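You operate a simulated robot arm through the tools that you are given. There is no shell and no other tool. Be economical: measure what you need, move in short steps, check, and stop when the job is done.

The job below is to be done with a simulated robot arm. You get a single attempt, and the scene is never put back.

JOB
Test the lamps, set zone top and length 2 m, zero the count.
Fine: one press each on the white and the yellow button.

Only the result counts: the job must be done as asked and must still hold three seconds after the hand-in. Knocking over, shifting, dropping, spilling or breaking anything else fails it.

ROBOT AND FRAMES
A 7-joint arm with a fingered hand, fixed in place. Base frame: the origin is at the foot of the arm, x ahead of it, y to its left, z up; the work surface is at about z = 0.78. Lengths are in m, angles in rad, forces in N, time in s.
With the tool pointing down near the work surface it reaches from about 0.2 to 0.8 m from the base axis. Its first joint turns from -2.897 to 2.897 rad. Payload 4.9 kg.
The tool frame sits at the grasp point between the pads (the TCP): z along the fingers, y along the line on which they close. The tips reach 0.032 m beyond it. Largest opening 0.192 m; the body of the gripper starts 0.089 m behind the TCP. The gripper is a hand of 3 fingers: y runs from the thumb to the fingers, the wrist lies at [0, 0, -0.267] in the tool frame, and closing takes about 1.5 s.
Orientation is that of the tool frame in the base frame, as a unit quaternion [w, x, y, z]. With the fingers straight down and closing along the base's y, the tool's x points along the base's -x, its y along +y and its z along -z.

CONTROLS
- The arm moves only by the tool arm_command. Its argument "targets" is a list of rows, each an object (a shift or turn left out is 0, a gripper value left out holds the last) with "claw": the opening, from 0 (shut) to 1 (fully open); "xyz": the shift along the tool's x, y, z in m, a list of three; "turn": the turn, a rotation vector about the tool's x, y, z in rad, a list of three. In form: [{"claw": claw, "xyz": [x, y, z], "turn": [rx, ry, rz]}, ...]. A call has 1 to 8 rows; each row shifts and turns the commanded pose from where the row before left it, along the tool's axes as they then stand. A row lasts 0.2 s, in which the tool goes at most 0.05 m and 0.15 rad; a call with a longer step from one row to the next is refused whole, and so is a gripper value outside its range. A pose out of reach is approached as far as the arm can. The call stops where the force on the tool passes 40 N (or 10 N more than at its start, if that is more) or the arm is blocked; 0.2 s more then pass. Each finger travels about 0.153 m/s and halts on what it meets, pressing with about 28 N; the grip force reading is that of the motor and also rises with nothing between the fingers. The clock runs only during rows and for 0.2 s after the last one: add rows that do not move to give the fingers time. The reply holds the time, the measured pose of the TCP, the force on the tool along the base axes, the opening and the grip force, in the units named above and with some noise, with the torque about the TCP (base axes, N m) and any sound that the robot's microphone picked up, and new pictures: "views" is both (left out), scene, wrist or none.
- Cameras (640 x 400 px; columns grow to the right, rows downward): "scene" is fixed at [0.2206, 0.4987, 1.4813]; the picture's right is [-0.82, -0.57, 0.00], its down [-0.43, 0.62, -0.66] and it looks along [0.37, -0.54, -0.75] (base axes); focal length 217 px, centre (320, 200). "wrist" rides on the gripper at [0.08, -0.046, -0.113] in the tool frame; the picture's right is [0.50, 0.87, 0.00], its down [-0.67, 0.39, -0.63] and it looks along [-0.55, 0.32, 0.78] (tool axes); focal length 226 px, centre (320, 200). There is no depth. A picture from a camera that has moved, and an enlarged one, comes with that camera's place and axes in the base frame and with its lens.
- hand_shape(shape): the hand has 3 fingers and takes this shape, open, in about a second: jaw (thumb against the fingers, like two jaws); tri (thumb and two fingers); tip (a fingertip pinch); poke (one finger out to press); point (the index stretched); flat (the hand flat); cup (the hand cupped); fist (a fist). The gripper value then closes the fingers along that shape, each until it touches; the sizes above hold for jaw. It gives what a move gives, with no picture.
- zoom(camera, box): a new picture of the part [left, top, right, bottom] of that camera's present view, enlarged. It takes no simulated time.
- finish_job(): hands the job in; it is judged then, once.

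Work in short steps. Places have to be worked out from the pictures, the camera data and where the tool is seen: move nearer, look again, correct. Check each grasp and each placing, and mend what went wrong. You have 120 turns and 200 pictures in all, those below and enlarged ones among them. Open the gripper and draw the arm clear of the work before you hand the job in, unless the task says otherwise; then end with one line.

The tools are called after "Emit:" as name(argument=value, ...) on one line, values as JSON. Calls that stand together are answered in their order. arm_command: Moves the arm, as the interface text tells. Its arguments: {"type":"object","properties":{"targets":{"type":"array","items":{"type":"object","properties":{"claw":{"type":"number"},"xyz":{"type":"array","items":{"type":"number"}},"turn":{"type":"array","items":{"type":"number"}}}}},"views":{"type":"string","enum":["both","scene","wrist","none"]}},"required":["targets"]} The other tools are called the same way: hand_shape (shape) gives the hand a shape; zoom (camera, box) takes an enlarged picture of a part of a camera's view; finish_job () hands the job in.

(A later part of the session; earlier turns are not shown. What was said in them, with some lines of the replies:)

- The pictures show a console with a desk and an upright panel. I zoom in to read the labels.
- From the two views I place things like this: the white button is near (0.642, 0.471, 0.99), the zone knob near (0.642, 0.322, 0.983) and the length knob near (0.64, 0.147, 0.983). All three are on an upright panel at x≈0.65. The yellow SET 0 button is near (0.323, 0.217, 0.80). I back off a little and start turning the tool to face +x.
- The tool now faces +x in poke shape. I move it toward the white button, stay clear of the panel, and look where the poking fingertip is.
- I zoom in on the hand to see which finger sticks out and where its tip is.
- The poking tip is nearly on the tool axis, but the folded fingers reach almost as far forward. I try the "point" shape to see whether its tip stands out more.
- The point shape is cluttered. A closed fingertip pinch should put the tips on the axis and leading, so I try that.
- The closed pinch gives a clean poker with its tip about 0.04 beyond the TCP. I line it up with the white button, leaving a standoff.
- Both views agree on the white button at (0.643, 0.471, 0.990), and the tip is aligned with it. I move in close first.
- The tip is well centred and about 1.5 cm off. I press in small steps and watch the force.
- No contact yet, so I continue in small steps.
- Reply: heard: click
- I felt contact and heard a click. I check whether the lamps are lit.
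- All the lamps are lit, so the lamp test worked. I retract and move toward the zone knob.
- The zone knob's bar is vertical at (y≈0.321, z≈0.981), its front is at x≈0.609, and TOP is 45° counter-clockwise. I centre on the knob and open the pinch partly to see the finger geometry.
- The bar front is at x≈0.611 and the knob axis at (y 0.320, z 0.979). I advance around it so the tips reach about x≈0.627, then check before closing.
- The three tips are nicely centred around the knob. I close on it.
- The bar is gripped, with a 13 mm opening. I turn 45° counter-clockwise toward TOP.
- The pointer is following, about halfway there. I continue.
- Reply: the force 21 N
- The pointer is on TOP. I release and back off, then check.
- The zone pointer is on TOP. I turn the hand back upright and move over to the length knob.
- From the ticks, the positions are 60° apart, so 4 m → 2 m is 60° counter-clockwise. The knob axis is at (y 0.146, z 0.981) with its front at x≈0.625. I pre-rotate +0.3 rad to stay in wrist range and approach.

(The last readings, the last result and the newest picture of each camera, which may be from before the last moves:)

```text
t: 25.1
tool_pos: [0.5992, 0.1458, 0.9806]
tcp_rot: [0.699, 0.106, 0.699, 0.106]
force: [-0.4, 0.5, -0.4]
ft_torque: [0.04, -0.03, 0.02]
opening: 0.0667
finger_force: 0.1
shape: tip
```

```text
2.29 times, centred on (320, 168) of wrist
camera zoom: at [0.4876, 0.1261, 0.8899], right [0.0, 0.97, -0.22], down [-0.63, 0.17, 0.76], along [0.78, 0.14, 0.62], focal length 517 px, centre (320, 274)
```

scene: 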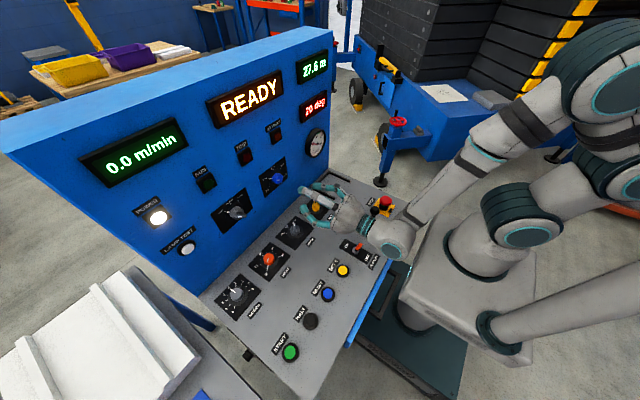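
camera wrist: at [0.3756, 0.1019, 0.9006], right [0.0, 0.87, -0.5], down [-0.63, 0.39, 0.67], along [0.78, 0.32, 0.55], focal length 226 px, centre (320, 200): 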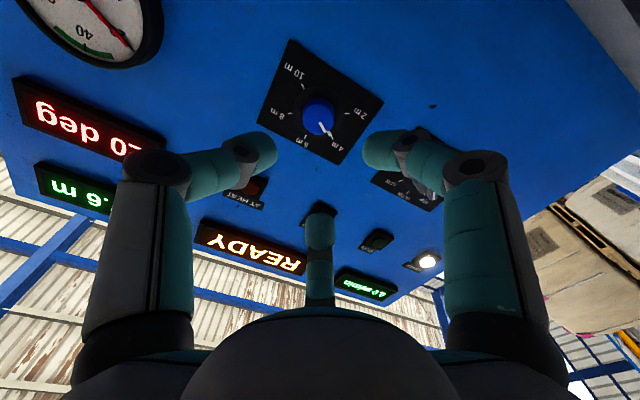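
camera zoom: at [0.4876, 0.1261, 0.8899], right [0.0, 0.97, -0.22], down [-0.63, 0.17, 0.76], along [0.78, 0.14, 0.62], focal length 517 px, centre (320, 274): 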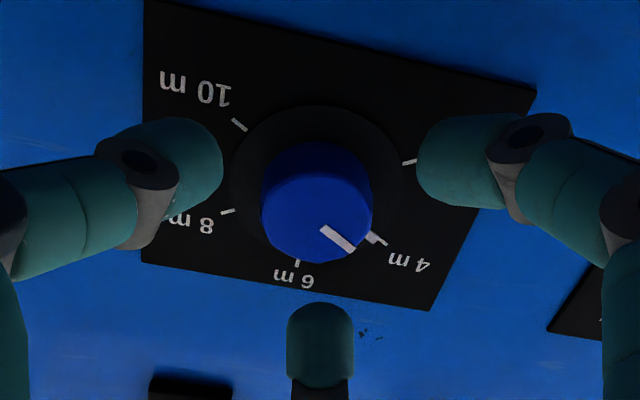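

The tips surround the blue knob and are centred on it. I close.

Emit:
arm_command(targets=[{"claw": 0.25}, {"claw": 0.15}, {"claw": 0.08}, {"claw": 0}, {"claw": 0}], views="none")

Emit:
zoom(camera="scene", box=[230, 140, 350, 230])

Emit:
zoom(camera="wrist", box=[180, 80, 460, 255])

```text
t: 26.3
tool_pos: [0.5995, 0.1471, 0.9794]
tcp_rot: [0.699, 0.104, 0.7, 0.106]
force: [-28.9, 1.5, 2.7]
ft_torque: [-0.01, -0.13, -0.08]
opening: 0.0275
finger_force: 27.6
shape: tip
```

```text
4.44 times, centred on (290, 185) of scene
camera zoom: at [0.2206, 0.4987, 1.4813], right [-0.82, -0.57, 0.0], down [-0.43, 0.62, -0.66], along [0.37, -0.54, -0.75], focal length 966 px, centre (453, 267)
```

zoom: 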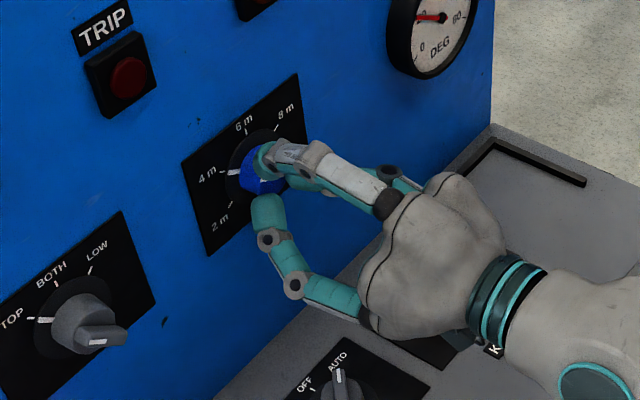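

```text
2.29 times, centred on (320, 168) of wrist
camera zoom: at [0.4862, 0.1264, 0.8892], right [0.0, 0.97, -0.22], down [-0.63, 0.17, 0.76], along [0.78, 0.14, 0.61], focal length 517 px, centre (320, 274)
```

zoom: 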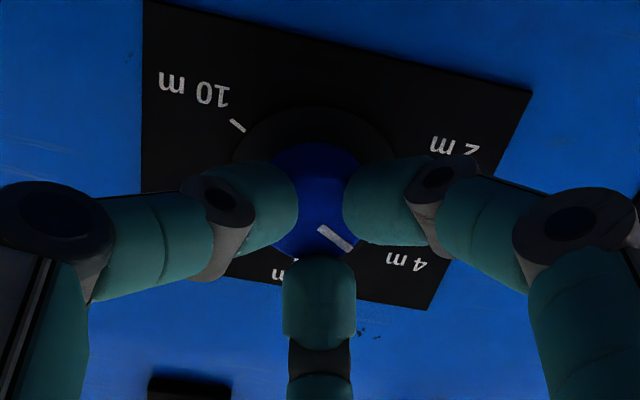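

The knob is gripped with a 27 mm opening, but the axial push is 29 N. I relieve it by 2 mm and begin turning.

Emit:
arm_command(targets=[{"xyz": [0, 0, -0.002]}, {"turn": [0, 0, -0.1]}, {"turn": [0, 0, -0.1]}, {"turn": [0, 0, -0.1]}], views="none")

Emit:
zoom(camera="wrist", box=[180, 80, 460, 255])

Emit:
zoom(camera="scene", box=[240, 150, 320, 210])

```text
t: 27.3
tool_pos: [0.5981, 0.1458, 0.9807]
tcp_rot: [0.707, 0.0, 0.708, -0.001]
force: [-6.1, 9.0, -6.1]
ft_torque: [0.02, 0.32, 0.39]
opening: 0.026
finger_force: 27.9
shape: tip
```

```text
2.29 times, centred on (320, 168) of wrist
camera zoom: at [0.4853, 0.0998, 0.8998], right [0.0, 0.86, -0.5], down [-0.63, 0.39, 0.67], along [0.78, 0.32, 0.54], focal length 517 px, centre (320, 274)
```

zoom: 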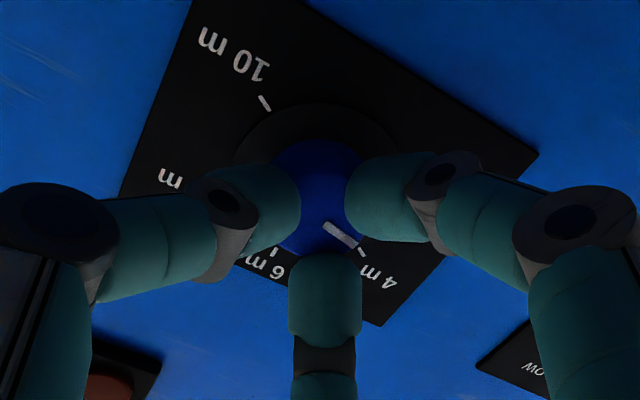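

```text
6.67 times, centred on (280, 180) of scene
camera zoom: at [0.2206, 0.4987, 1.4813], right [-0.82, -0.57, 0.0], down [-0.43, 0.62, -0.66], along [0.37, -0.54, -0.75], focal length 1448 px, centre (587, 333)
```

zoom: 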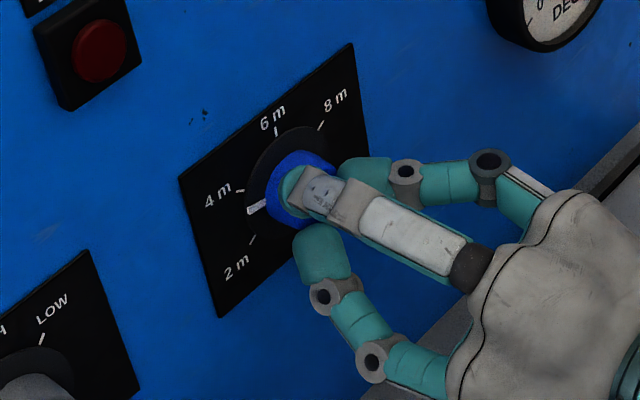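

The knob follows the hand and the pointer has left 4 m. I continue toward 2 m.

Emit:
arm_command(targets=[{"turn": [0, 0, -0.1]}, {"turn": [0, 0, -0.1]}, {"turn": [0, 0, -0.1]}, {"turn": [0, 0, -0.1]}, {"turn": [0, 0, -0.1]}, {"turn": [0, 0, -0.1]}], views="none")

Emit:
zoom(camera="scene", box=[240, 150, 320, 210])

Emit:
zoom(camera="wrist", box=[180, 80, 460, 255])

```text
t: 28.7
tool_pos: [0.5974, 0.1458, 0.98]
tcp_rot: [0.675, -0.209, 0.676, -0.21]
force: [-8.3, 0.7, -6.0]
ft_torque: [0.0, 0.23, -0.07]
opening: 0.0254
finger_force: 27.7
shape: tip
```

```text
6.67 times, centred on (280, 180) of scene
camera zoom: at [0.2206, 0.4987, 1.4813], right [-0.82, -0.57, 0.0], down [-0.43, 0.62, -0.66], along [0.37, -0.54, -0.75], focal length 1448 px, centre (587, 333)
```

zoom: 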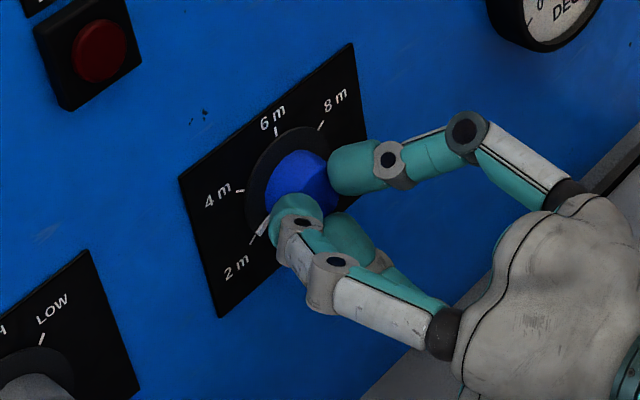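

```text
2.29 times, centred on (320, 168) of wrist
camera zoom: at [0.4851, 0.063, 0.9393], right [0.0, 0.43, -0.9], down [-0.63, 0.7, 0.33], along [0.78, 0.57, 0.27], focal length 517 px, centre (320, 274)
```

zoom: 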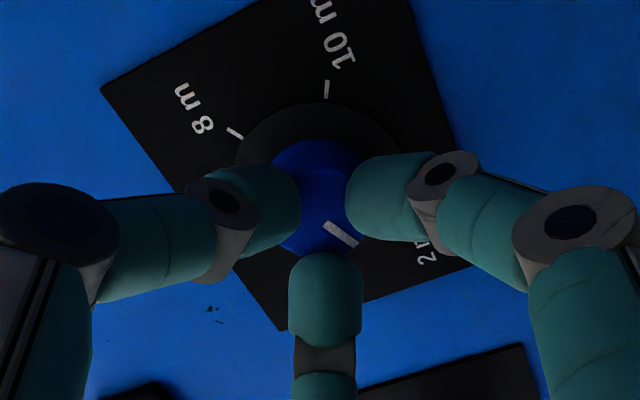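

The pointer is close to 2 m, so I turn the last 0.15 rad.

Emit:
arm_command(targets=[{"turn": [0, 0, -0.08]}, {"turn": [0, 0, -0.07]}, {}], views="none")

Emit:
zoom(camera="scene", box=[240, 150, 320, 210])

```text
t: 29.5
tool_pos: [0.5972, 0.1468, 0.9792]
tcp_rot: [0.657, -0.259, 0.659, -0.26]
force: [-5.6, -4.7, -10.0]
ft_torque: [0.15, 0.35, -0.17]
opening: 0.0254
finger_force: 28.1
shape: tip
```

```text
6.67 times, centred on (280, 180) of scene
camera zoom: at [0.2206, 0.4987, 1.4813], right [-0.82, -0.57, 0.0], down [-0.43, 0.62, -0.66], along [0.37, -0.54, -0.75], focal length 1448 px, centre (587, 333)
```

zoom: 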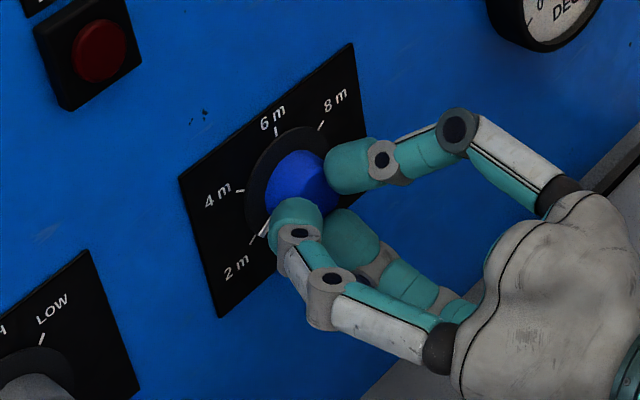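

The pointer lines up with the 2 m tick. I release, back off and check.

Emit:
arm_command(targets=[{"claw": 0.2}, {"claw": 0.35}, {"claw": 0.35}, {"claw": 0.35, "xyz": [0, 0, -0.02]}, {"xyz": [0, 0, -0.04]}, {"xyz": [0, 0, -0.04]}], views="wrist")

Emit:
zoom(camera="scene", box=[210, 140, 330, 230])

Emit:
zoom(camera="wrist", box=[220, 40, 420, 165])

```text
t: 30.9
tool_pos: [0.4978, 0.1444, 0.9794]
tcp_rot: [0.658, -0.26, 0.658, -0.258]
force: [0.0, 0.0, 0.4]
ft_torque: [-0.03, -0.03, -0.01]
opening: 0.067
finger_force: 0.2
shape: tip
camera wrist: at [0.3856, 0.0574, 0.9514], right [0.0, 0.29, -0.96], down [-0.63, 0.74, 0.23], along [0.78, 0.6, 0.18], focal length 226 px, centre (320, 200)
```

wrist: 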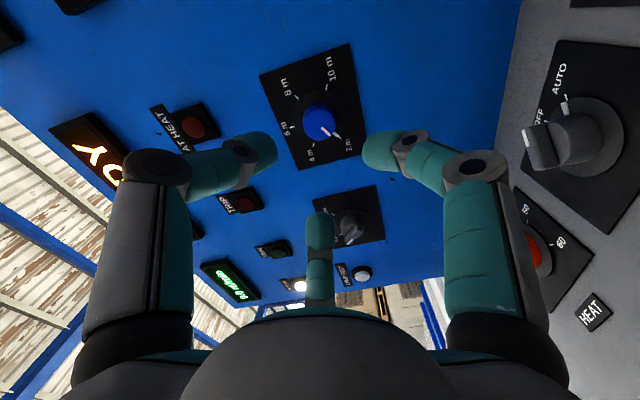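

```text
4.44 times, centred on (270, 185) of scene
camera zoom: at [0.2206, 0.4987, 1.4813], right [-0.82, -0.57, 0.0], down [-0.43, 0.62, -0.66], along [0.37, -0.54, -0.75], focal length 966 px, centre (542, 267)
```

zoom: 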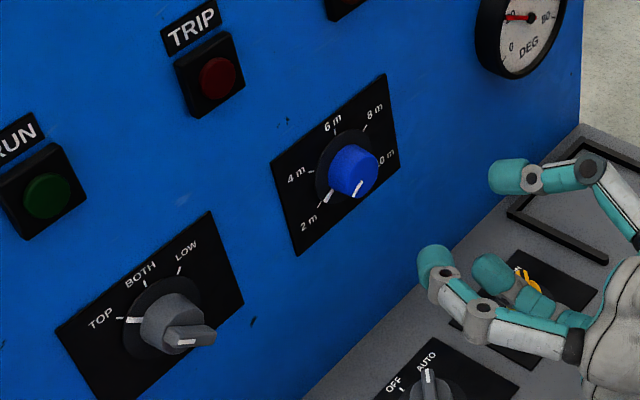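

```text
3.20 times, centred on (320, 102) of wrist
camera zoom: at [0.3856, 0.0574, 0.9514], right [0.0, 0.29, -0.96], down [-0.63, 0.74, 0.23], along [0.78, 0.6, 0.18], focal length 723 px, centre (320, 512)
```

zoom: 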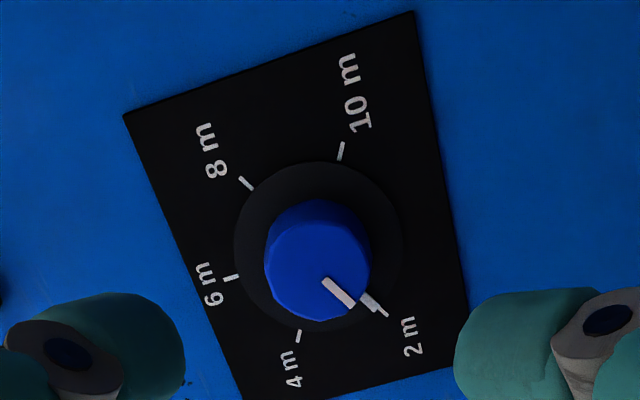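

Length is on 2 m and zone on TOP. Next I level the hand, raise it, and turn the tool downward for the yellow button.

Emit:
arm_command(targets=[{"turn": [0, 0, 0.15]}, {"turn": [0, 0, 0.15]}, {"turn": [0, 0, 0.15]}, {"turn": [0, 0, 0.15]}, {"turn": [0, 0, 0.147]}, {"xyz": [-0.05, 0, -0.02]}, {"xyz": [-0.05, 0, -0.02]}, {"xyz": [-0.05, 0, 0]}], views="none")

Emit:
arm_command(targets=[{"claw": 0, "xyz": [-0.05, 0, 0]}, {"turn": [0, 0.15, 0]}, {"turn": [0, 0.15, 0]}, {"turn": [0, 0.15, 0]}, {"turn": [0, 0.15, 0]}, {"turn": [0, 0.15, 0]}, {"turn": [0, 0.15, 0]}], views="none")

Emit:
arm_command(targets=[{"turn": [0, 0.15, 0]}, {"turn": [0, 0.15, 0]}, {"turn": [0, 0.15, 0]}, {"turn": [0, 0.15, 0]}, {"turn": [0, 0.0708, 0]}, {}])

```text
refused: row 6 steps farther than a row can; nothing moved
```

```text
t: 32.5
tool_pos: [0.4977, 0.1804, 1.017]
tcp_rot: [0.305, -0.12, 0.879, -0.346]
force: [0.0, -0.4, 0.3]
ft_torque: [-0.02, -0.02, -0.02]
opening: 0.0001
finger_force: 27.9
shape: tip
```

```text
t: 33.9
tool_pos: [0.4979, 0.1799, 1.0178]
tcp_rot: [-0.001, 0.0, 0.93, -0.367]
force: [-0.4, -0.5, -1.0]
ft_torque: [0.01, 0.01, 0.0]
opening: 0.0
finger_force: 28.2
shape: tip
camera wrist: at [0.4193, 0.2231, 1.1299], right [-0.5, 0.63, -0.59], down [0.67, 0.71, 0.2], along [0.55, -0.3, -0.78], focal length 226 px, centre (320, 200)
```

scene: 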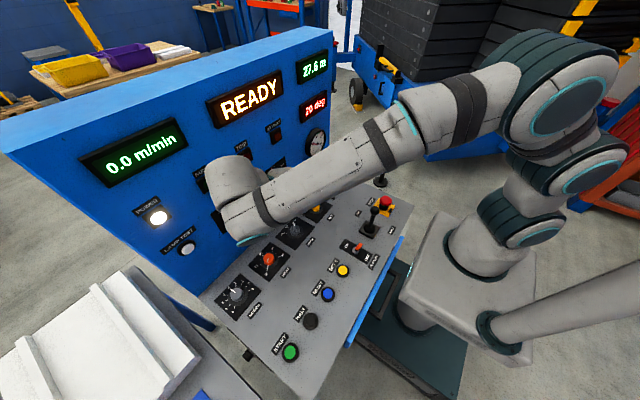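
wrist: 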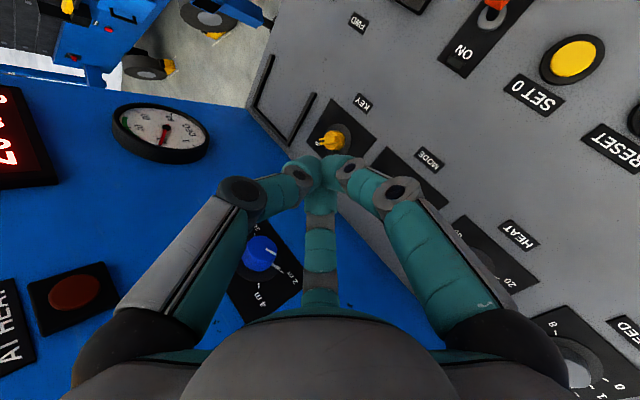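

The first call was refused, so the hand is tilted about tool x by 0.75 rad. It is clear of everything. I correct the tilt and then move back over the yellow button.

Emit:
arm_command(targets=[{"turn": [-0.15, 0, 0]}, {"turn": [-0.15, 0, 0]}, {"turn": [-0.15, 0, 0]}, {"turn": [-0.15, 0, 0]}, {"turn": [-0.15, 0, 0]}, {}], views="none")

Emit:
arm_command(targets=[{"xyz": [0.045, 0.01, 0]}, {"xyz": [0.045, 0.01, 0]}, {"xyz": [0.045, 0.01, 0]}, {"xyz": [0.04, 0.007, 0]}, {}])

Emit:
zoom(camera="scene", box=[260, 180, 420, 300])

```text
t: 35.3
tool_pos: [0.499, 0.1785, 1.0164]
tcp_rot: [0.001, 0.001, 1.0, -0.001]
force: [-0.2, -0.2, 0.3]
ft_torque: [0.01, -0.02, 0.01]
opening: 0.0
finger_force: 28.3
shape: tip
```

```text
t: 36.5
tool_pos: [0.3239, 0.2167, 1.0154]
tcp_rot: [0.0, -0.001, 1.0, -0.001]
force: [1.2, -0.6, -0.4]
ft_torque: [0.0, 0.0, -0.03]
opening: 0.0
finger_force: 28.1
shape: tip
camera wrist: at [0.2438, 0.171, 1.1269], right [-0.5, 0.87, 0.0], down [0.67, 0.39, 0.63], along [0.55, 0.31, -0.78], focal length 226 px, centre (320, 200)
```

scene: 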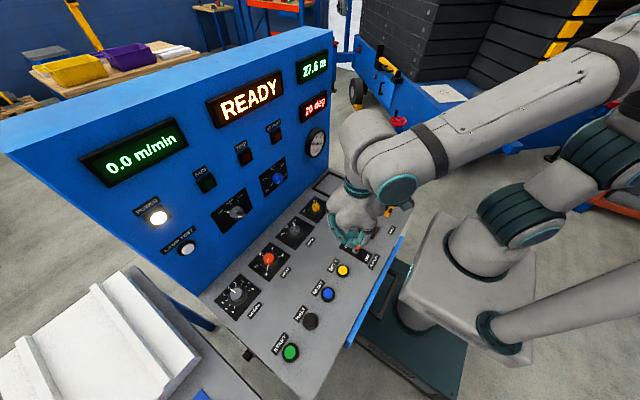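
wrist: 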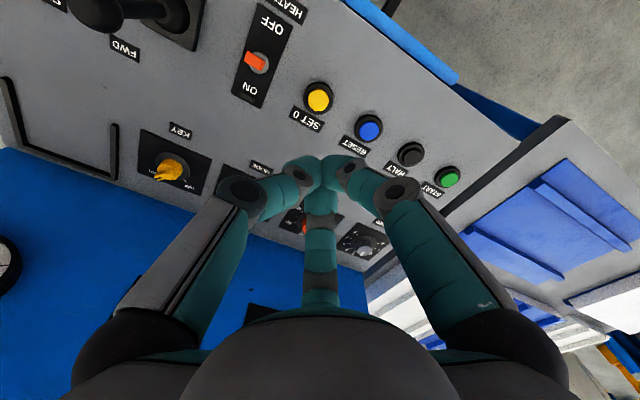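

```text
3.33 times, centred on (340, 240) of scene
camera zoom: at [0.2206, 0.4987, 1.4813], right [-0.82, -0.57, 0.0], down [-0.43, 0.62, -0.66], along [0.37, -0.54, -0.75], focal length 724 px, centre (253, 67)
```

zoom: 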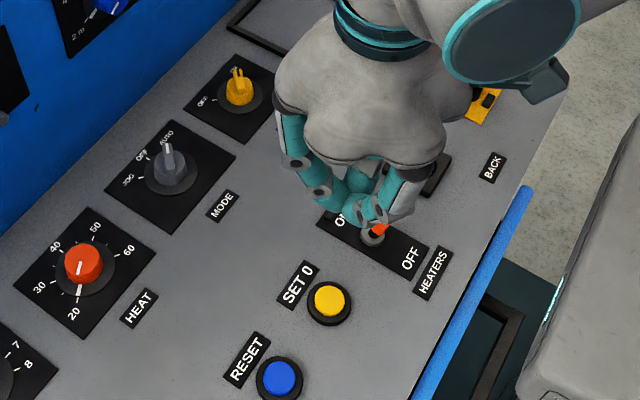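

The yellow button is near (0.325, 0.215, 0.795), almost directly under the tip. I descend partway and recheck.

Emit:
arm_command(targets=[{"xyz": [-0.001, -0.002, 0.04]}, {"xyz": [0, 0, 0.04]}, {"xyz": [0, 0, 0.04]}, {}], views="none")

Emit:
zoom(camera="scene", box=[280, 210, 400, 300])

Emit:
zoom(camera="wrist", box=[220, 80, 420, 205])

```text
t: 37.5
tool_pos: [0.3229, 0.2155, 0.8969]
tcp_rot: [-0.001, 0.0, 1.0, 0.0]
force: [-0.8, -0.8, 0.3]
ft_torque: [-0.04, 0.0, 0.01]
opening: 0.0
finger_force: 28.1
shape: tip
```

```text
4.44 times, centred on (340, 255) of scene
camera zoom: at [0.2206, 0.4987, 1.4813], right [-0.82, -0.57, 0.0], down [-0.43, 0.62, -0.66], along [0.37, -0.54, -0.75], focal length 966 px, centre (231, -44)
```

zoom: 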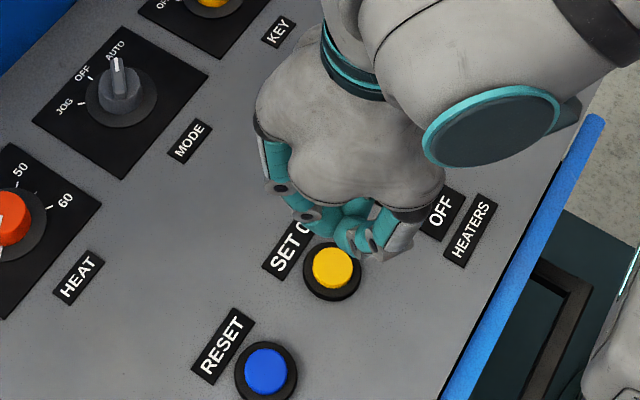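

```text
3.20 times, centred on (320, 142) of wrist
camera zoom: at [0.2438, 0.17, 1.0093], right [-0.5, 0.87, 0.0], down [0.67, 0.39, 0.63], along [0.55, 0.32, -0.78], focal length 723 px, centre (320, 384)
```

zoom: 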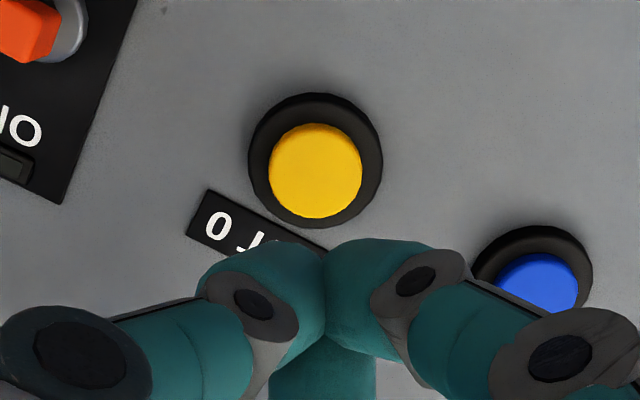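

The alignment agrees in both views at (0.3225, 0.2145). I descend to just above the button, checking clearance to the toggle and RESET.

Emit:
arm_command(targets=[{"xyz": [0, -0.001, 0.02]}, {"xyz": [0, 0, 0.018]}, {}], views="none")

Emit:
zoom(camera="scene", box=[280, 210, 400, 300])

Emit:
zoom(camera="wrist", box=[160, 60, 480, 260])

```text
t: 38.3
tool_pos: [0.3237, 0.2145, 0.8592]
tcp_rot: [0.0, 0.0, 1.0, 0.0]
force: [0.5, -0.5, 0.7]
ft_torque: [0.0, -0.02, 0.01]
opening: 0.0002
finger_force: 27.8
shape: tip
```

```text
4.44 times, centred on (340, 255) of scene
camera zoom: at [0.2206, 0.4987, 1.4813], right [-0.82, -0.57, 0.0], down [-0.43, 0.62, -0.66], along [0.37, -0.54, -0.75], focal length 966 px, centre (231, -44)
```

zoom: 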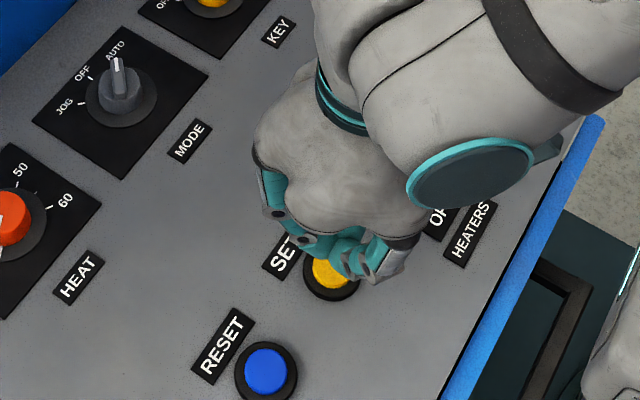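

```text
2.00 times, centred on (320, 160) of wrist
camera zoom: at [0.2448, 0.1689, 0.9713], right [-0.5, 0.87, 0.0], down [0.67, 0.39, 0.63], along [0.55, 0.32, -0.78], focal length 452 px, centre (320, 280)
```

zoom: 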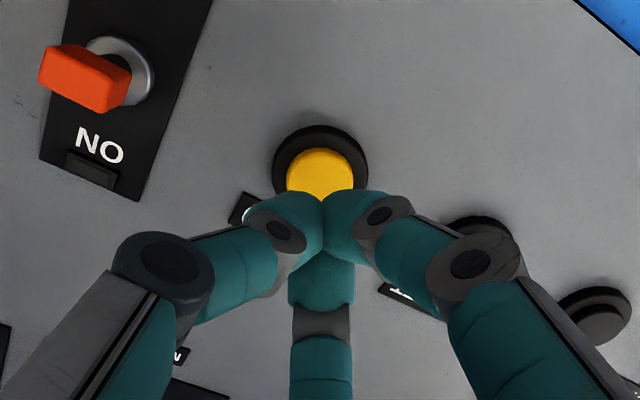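

It is clear of the toggle and RESET. I step down gently to press.

Emit:
arm_command(targets=[{"xyz": [0, 0, 0.005]}, {"xyz": [0, 0, 0.005]}, {"xyz": [0, 0, 0.003]}], views="none")

```text
t: 39.1
tool_pos: [0.3227, 0.2134, 0.8473]
tcp_rot: [0.0, 0.0, 1.0, 0.0]
force: [0.9, 0.5, -0.3]
ft_torque: [0.01, -0.04, 0.02]
opening: 0.0001
finger_force: 27.5
shape: tip
```

No contact yet. I continue.

Emit:
arm_command(targets=[{"xyz": [0, 0, 0.003]}, {"xyz": [0, 0, 0.003]}], views="none")

Emit:
zoom(camera="wrist", box=[160, 60, 480, 260])

```text
t: 39.7
tool_pos: [0.3237, 0.2136, 0.8395]
tcp_rot: [0.0, 0.0, 1.0, -0.001]
force: [0.7, -1.5, -0.3]
ft_torque: [0.01, -0.01, -0.01]
opening: 0.0
finger_force: 28.0
shape: tip
```

```text
2.00 times, centred on (320, 160) of wrist
camera zoom: at [0.2444, 0.1682, 0.9518], right [-0.5, 0.87, 0.0], down [0.67, 0.39, 0.63], along [0.55, 0.31, -0.78], focal length 452 px, centre (320, 280)
```

zoom: 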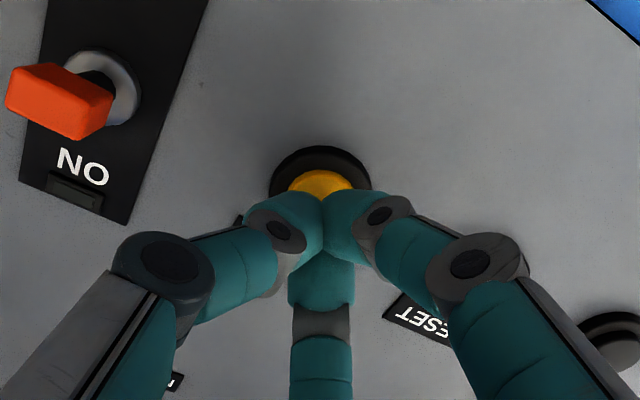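

The tip is just about touching the button. I continue in 2 mm steps.

Emit:
arm_command(targets=[{"xyz": [0, 0, 0.002]}, {"xyz": [0, 0, 0.002]}], views="none")

```text
t: 40.3
tool_pos: [0.3262, 0.2137, 0.8376]
tcp_rot: [0.0, 0.0, 1.0, -0.001]
force: [0.2, -0.2, 0.7]
ft_torque: [0.0, 0.01, 0.02]
opening: 0.0
finger_force: 28.1
shape: tip
```

Emit:
arm_command(targets=[{"xyz": [0, 0, 0.002]}, {"xyz": [0, 0, 0.002]}], views="none")

```text
t: 40.9
tool_pos: [0.3245, 0.2124, 0.8332]
tcp_rot: [0.0, 0.0, 1.0, 0.0]
force: [-0.4, -0.2, -0.2]
ft_torque: [0.01, 0.0, 0.01]
opening: 0.0
finger_force: 27.9
shape: tip
```

Still no force at z 0.833. I keep stepping, with a view check.

Emit:
arm_command(targets=[{"xyz": [0, 0, 0.002]}, {"xyz": [0, 0, 0.002]}], views="none")

Emit:
zoom(camera="wrist", box=[240, 100, 400, 200])

Emit:
zoom(camera="scene", box=[280, 30, 400, 290])

```text
t: 41.5
tool_pos: [0.3234, 0.2142, 0.8277]
tcp_rot: [0.0, 0.0, 1.0, -0.001]
force: [0.0, 0.1, 1.1]
ft_torque: [-0.02, -0.03, 0.0]
opening: 0.0
finger_force: 28.1
shape: tip
```

```text
4.00 times, centred on (320, 150) of wrist
camera zoom: at [0.245, 0.1678, 0.9399], right [-0.5, 0.87, 0.0], down [0.67, 0.39, 0.63], along [0.55, 0.31, -0.78], focal length 904 px, centre (320, 400)
```

zoom: 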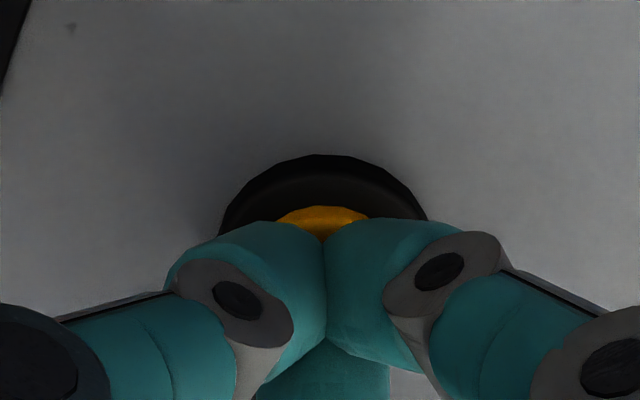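

```text
1.54 times, centred on (340, 160) of scene
camera zoom: at [0.2206, 0.4987, 1.4813], right [-0.82, -0.57, 0.0], down [-0.43, 0.62, -0.66], along [0.37, -0.54, -0.75], focal length 334 px, centre (289, 262)
```

zoom: 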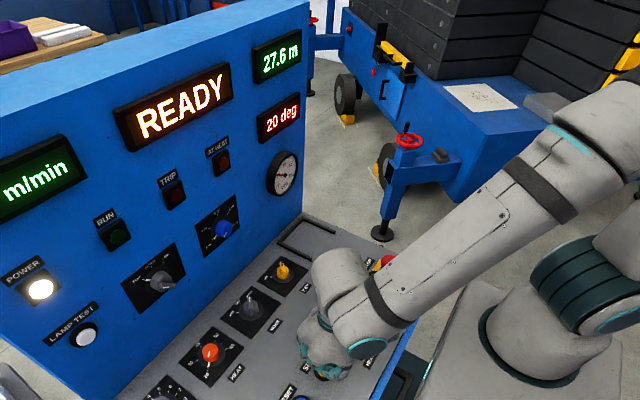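

The count still reads 27.6 m and the tip is almost on the cap. I continue in small steps.

Emit:
arm_command(targets=[{"xyz": [0, 0, 0.002]}, {"xyz": [0, 0, 0.002]}], views="none")

```text
t: 42.1
tool_pos: [0.324, 0.2142, 0.8241]
tcp_rot: [0.0, 0.0, 1.0, 0.0]
force: [0.7, -0.6, 4.9]
ft_torque: [0.01, 0.0, 0.01]
opening: 0.0
finger_force: 28.5
shape: tip
heard: click
```

I heard a click with about 5 N of force. I check the count display.

Emit:
zoom(camera="scene", box=[260, 40, 360, 150])

```text
3.64 times, centred on (310, 95) of scene
camera zoom: at [0.2206, 0.4987, 1.4813], right [-0.82, -0.57, 0.0], down [-0.43, 0.62, -0.66], along [0.37, -0.54, -0.75], focal length 790 px, centre (356, 582)
```

zoom: 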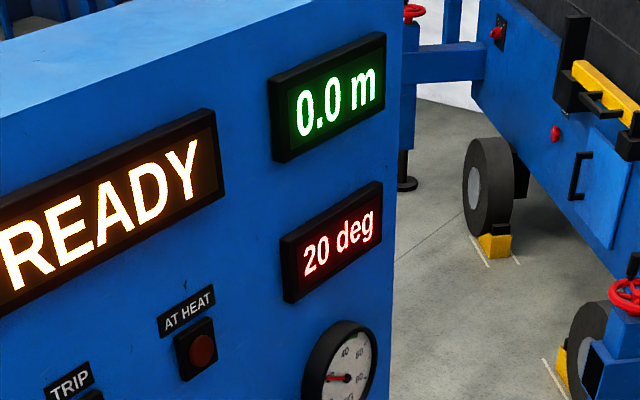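

The count reads 0.0 m. I rise straight up, open the hand and verify.

Emit:
arm_command(targets=[{"xyz": [0, 0, -0.03]}, {"xyz": [0, 0, -0.045]}, {"xyz": [0, 0, -0.045]}, {"xyz": [0, 0, -0.045]}, {"xyz": [0, 0, -0.045]}, {"xyz": [0, 0, -0.045], "claw": 0.5}, {"claw": 1}, {}])

Emit:
zoom(camera="scene", box=[130, 50, 400, 220])

Emit:
zoom(camera="scene", box=[200, 180, 420, 370])

```text
t: 43.9
tool_pos: [0.3257, 0.213, 1.0771]
tcp_rot: [0.0, 0.0, 1.0, -0.001]
force: [-0.4, 0.1, 0.0]
ft_torque: [0.04, 0.03, -0.01]
opening: 0.1884
finger_force: 0.1
shape: tip
camera wrist: at [0.2466, 0.1677, 1.1887], right [-0.5, 0.87, 0.0], down [0.67, 0.39, 0.63], along [0.55, 0.31, -0.78], focal length 226 px, centre (320, 200)
```

scene: 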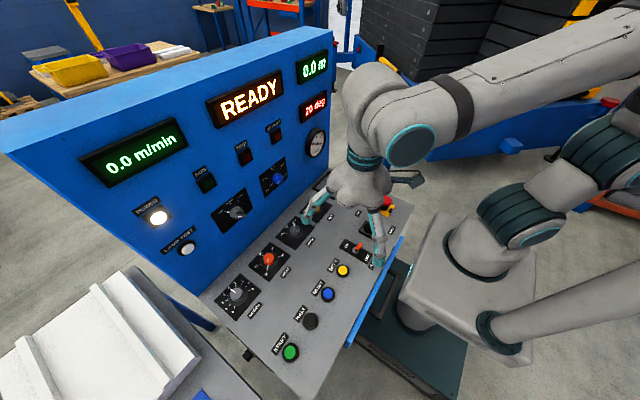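
wrist: 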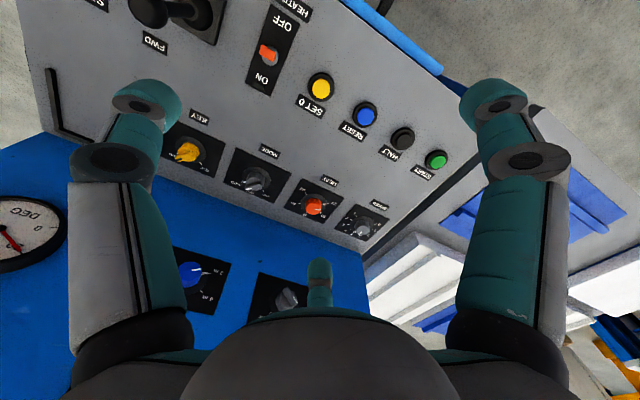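

```text
2.35 times, centred on (265, 135) of scene
camera zoom: at [0.2206, 0.4987, 1.4813], right [-0.82, -0.57, 0.0], down [-0.43, 0.62, -0.66], along [0.37, -0.54, -0.75], focal length 511 px, centre (449, 353)
```

zoom: 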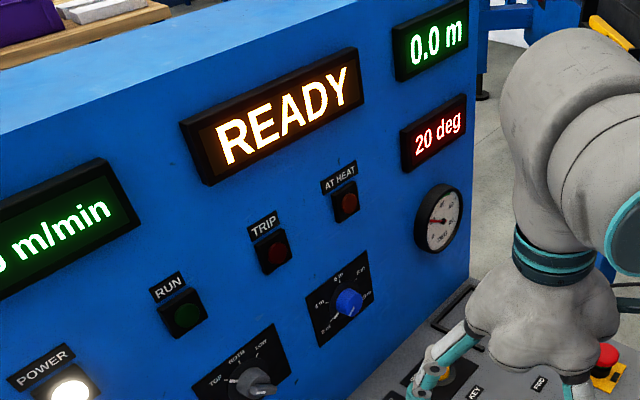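

```text
2.11 times, centred on (310, 275) of scene
camera zoom: at [0.2206, 0.4987, 1.4813], right [-0.82, -0.57, 0.0], down [-0.43, 0.62, -0.66], along [0.37, -0.54, -0.75], focal length 457 px, centre (341, 42)
```

zoom: 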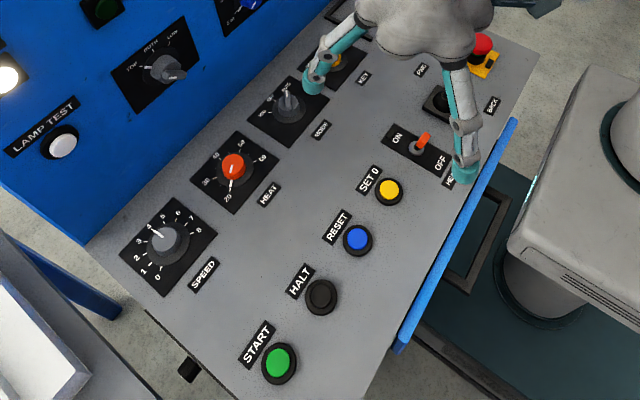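

Everything is set, the other controls are unchanged, and the hand is open and clear of the console. I hand the job in.

Emit:
finish_job()

```text
The job is handed in.
```

The job is done and handed in: one press on white lit all the lamps, zone is on TOP, length is on 2 m, and one press on yellow set the count to 0.0 m.
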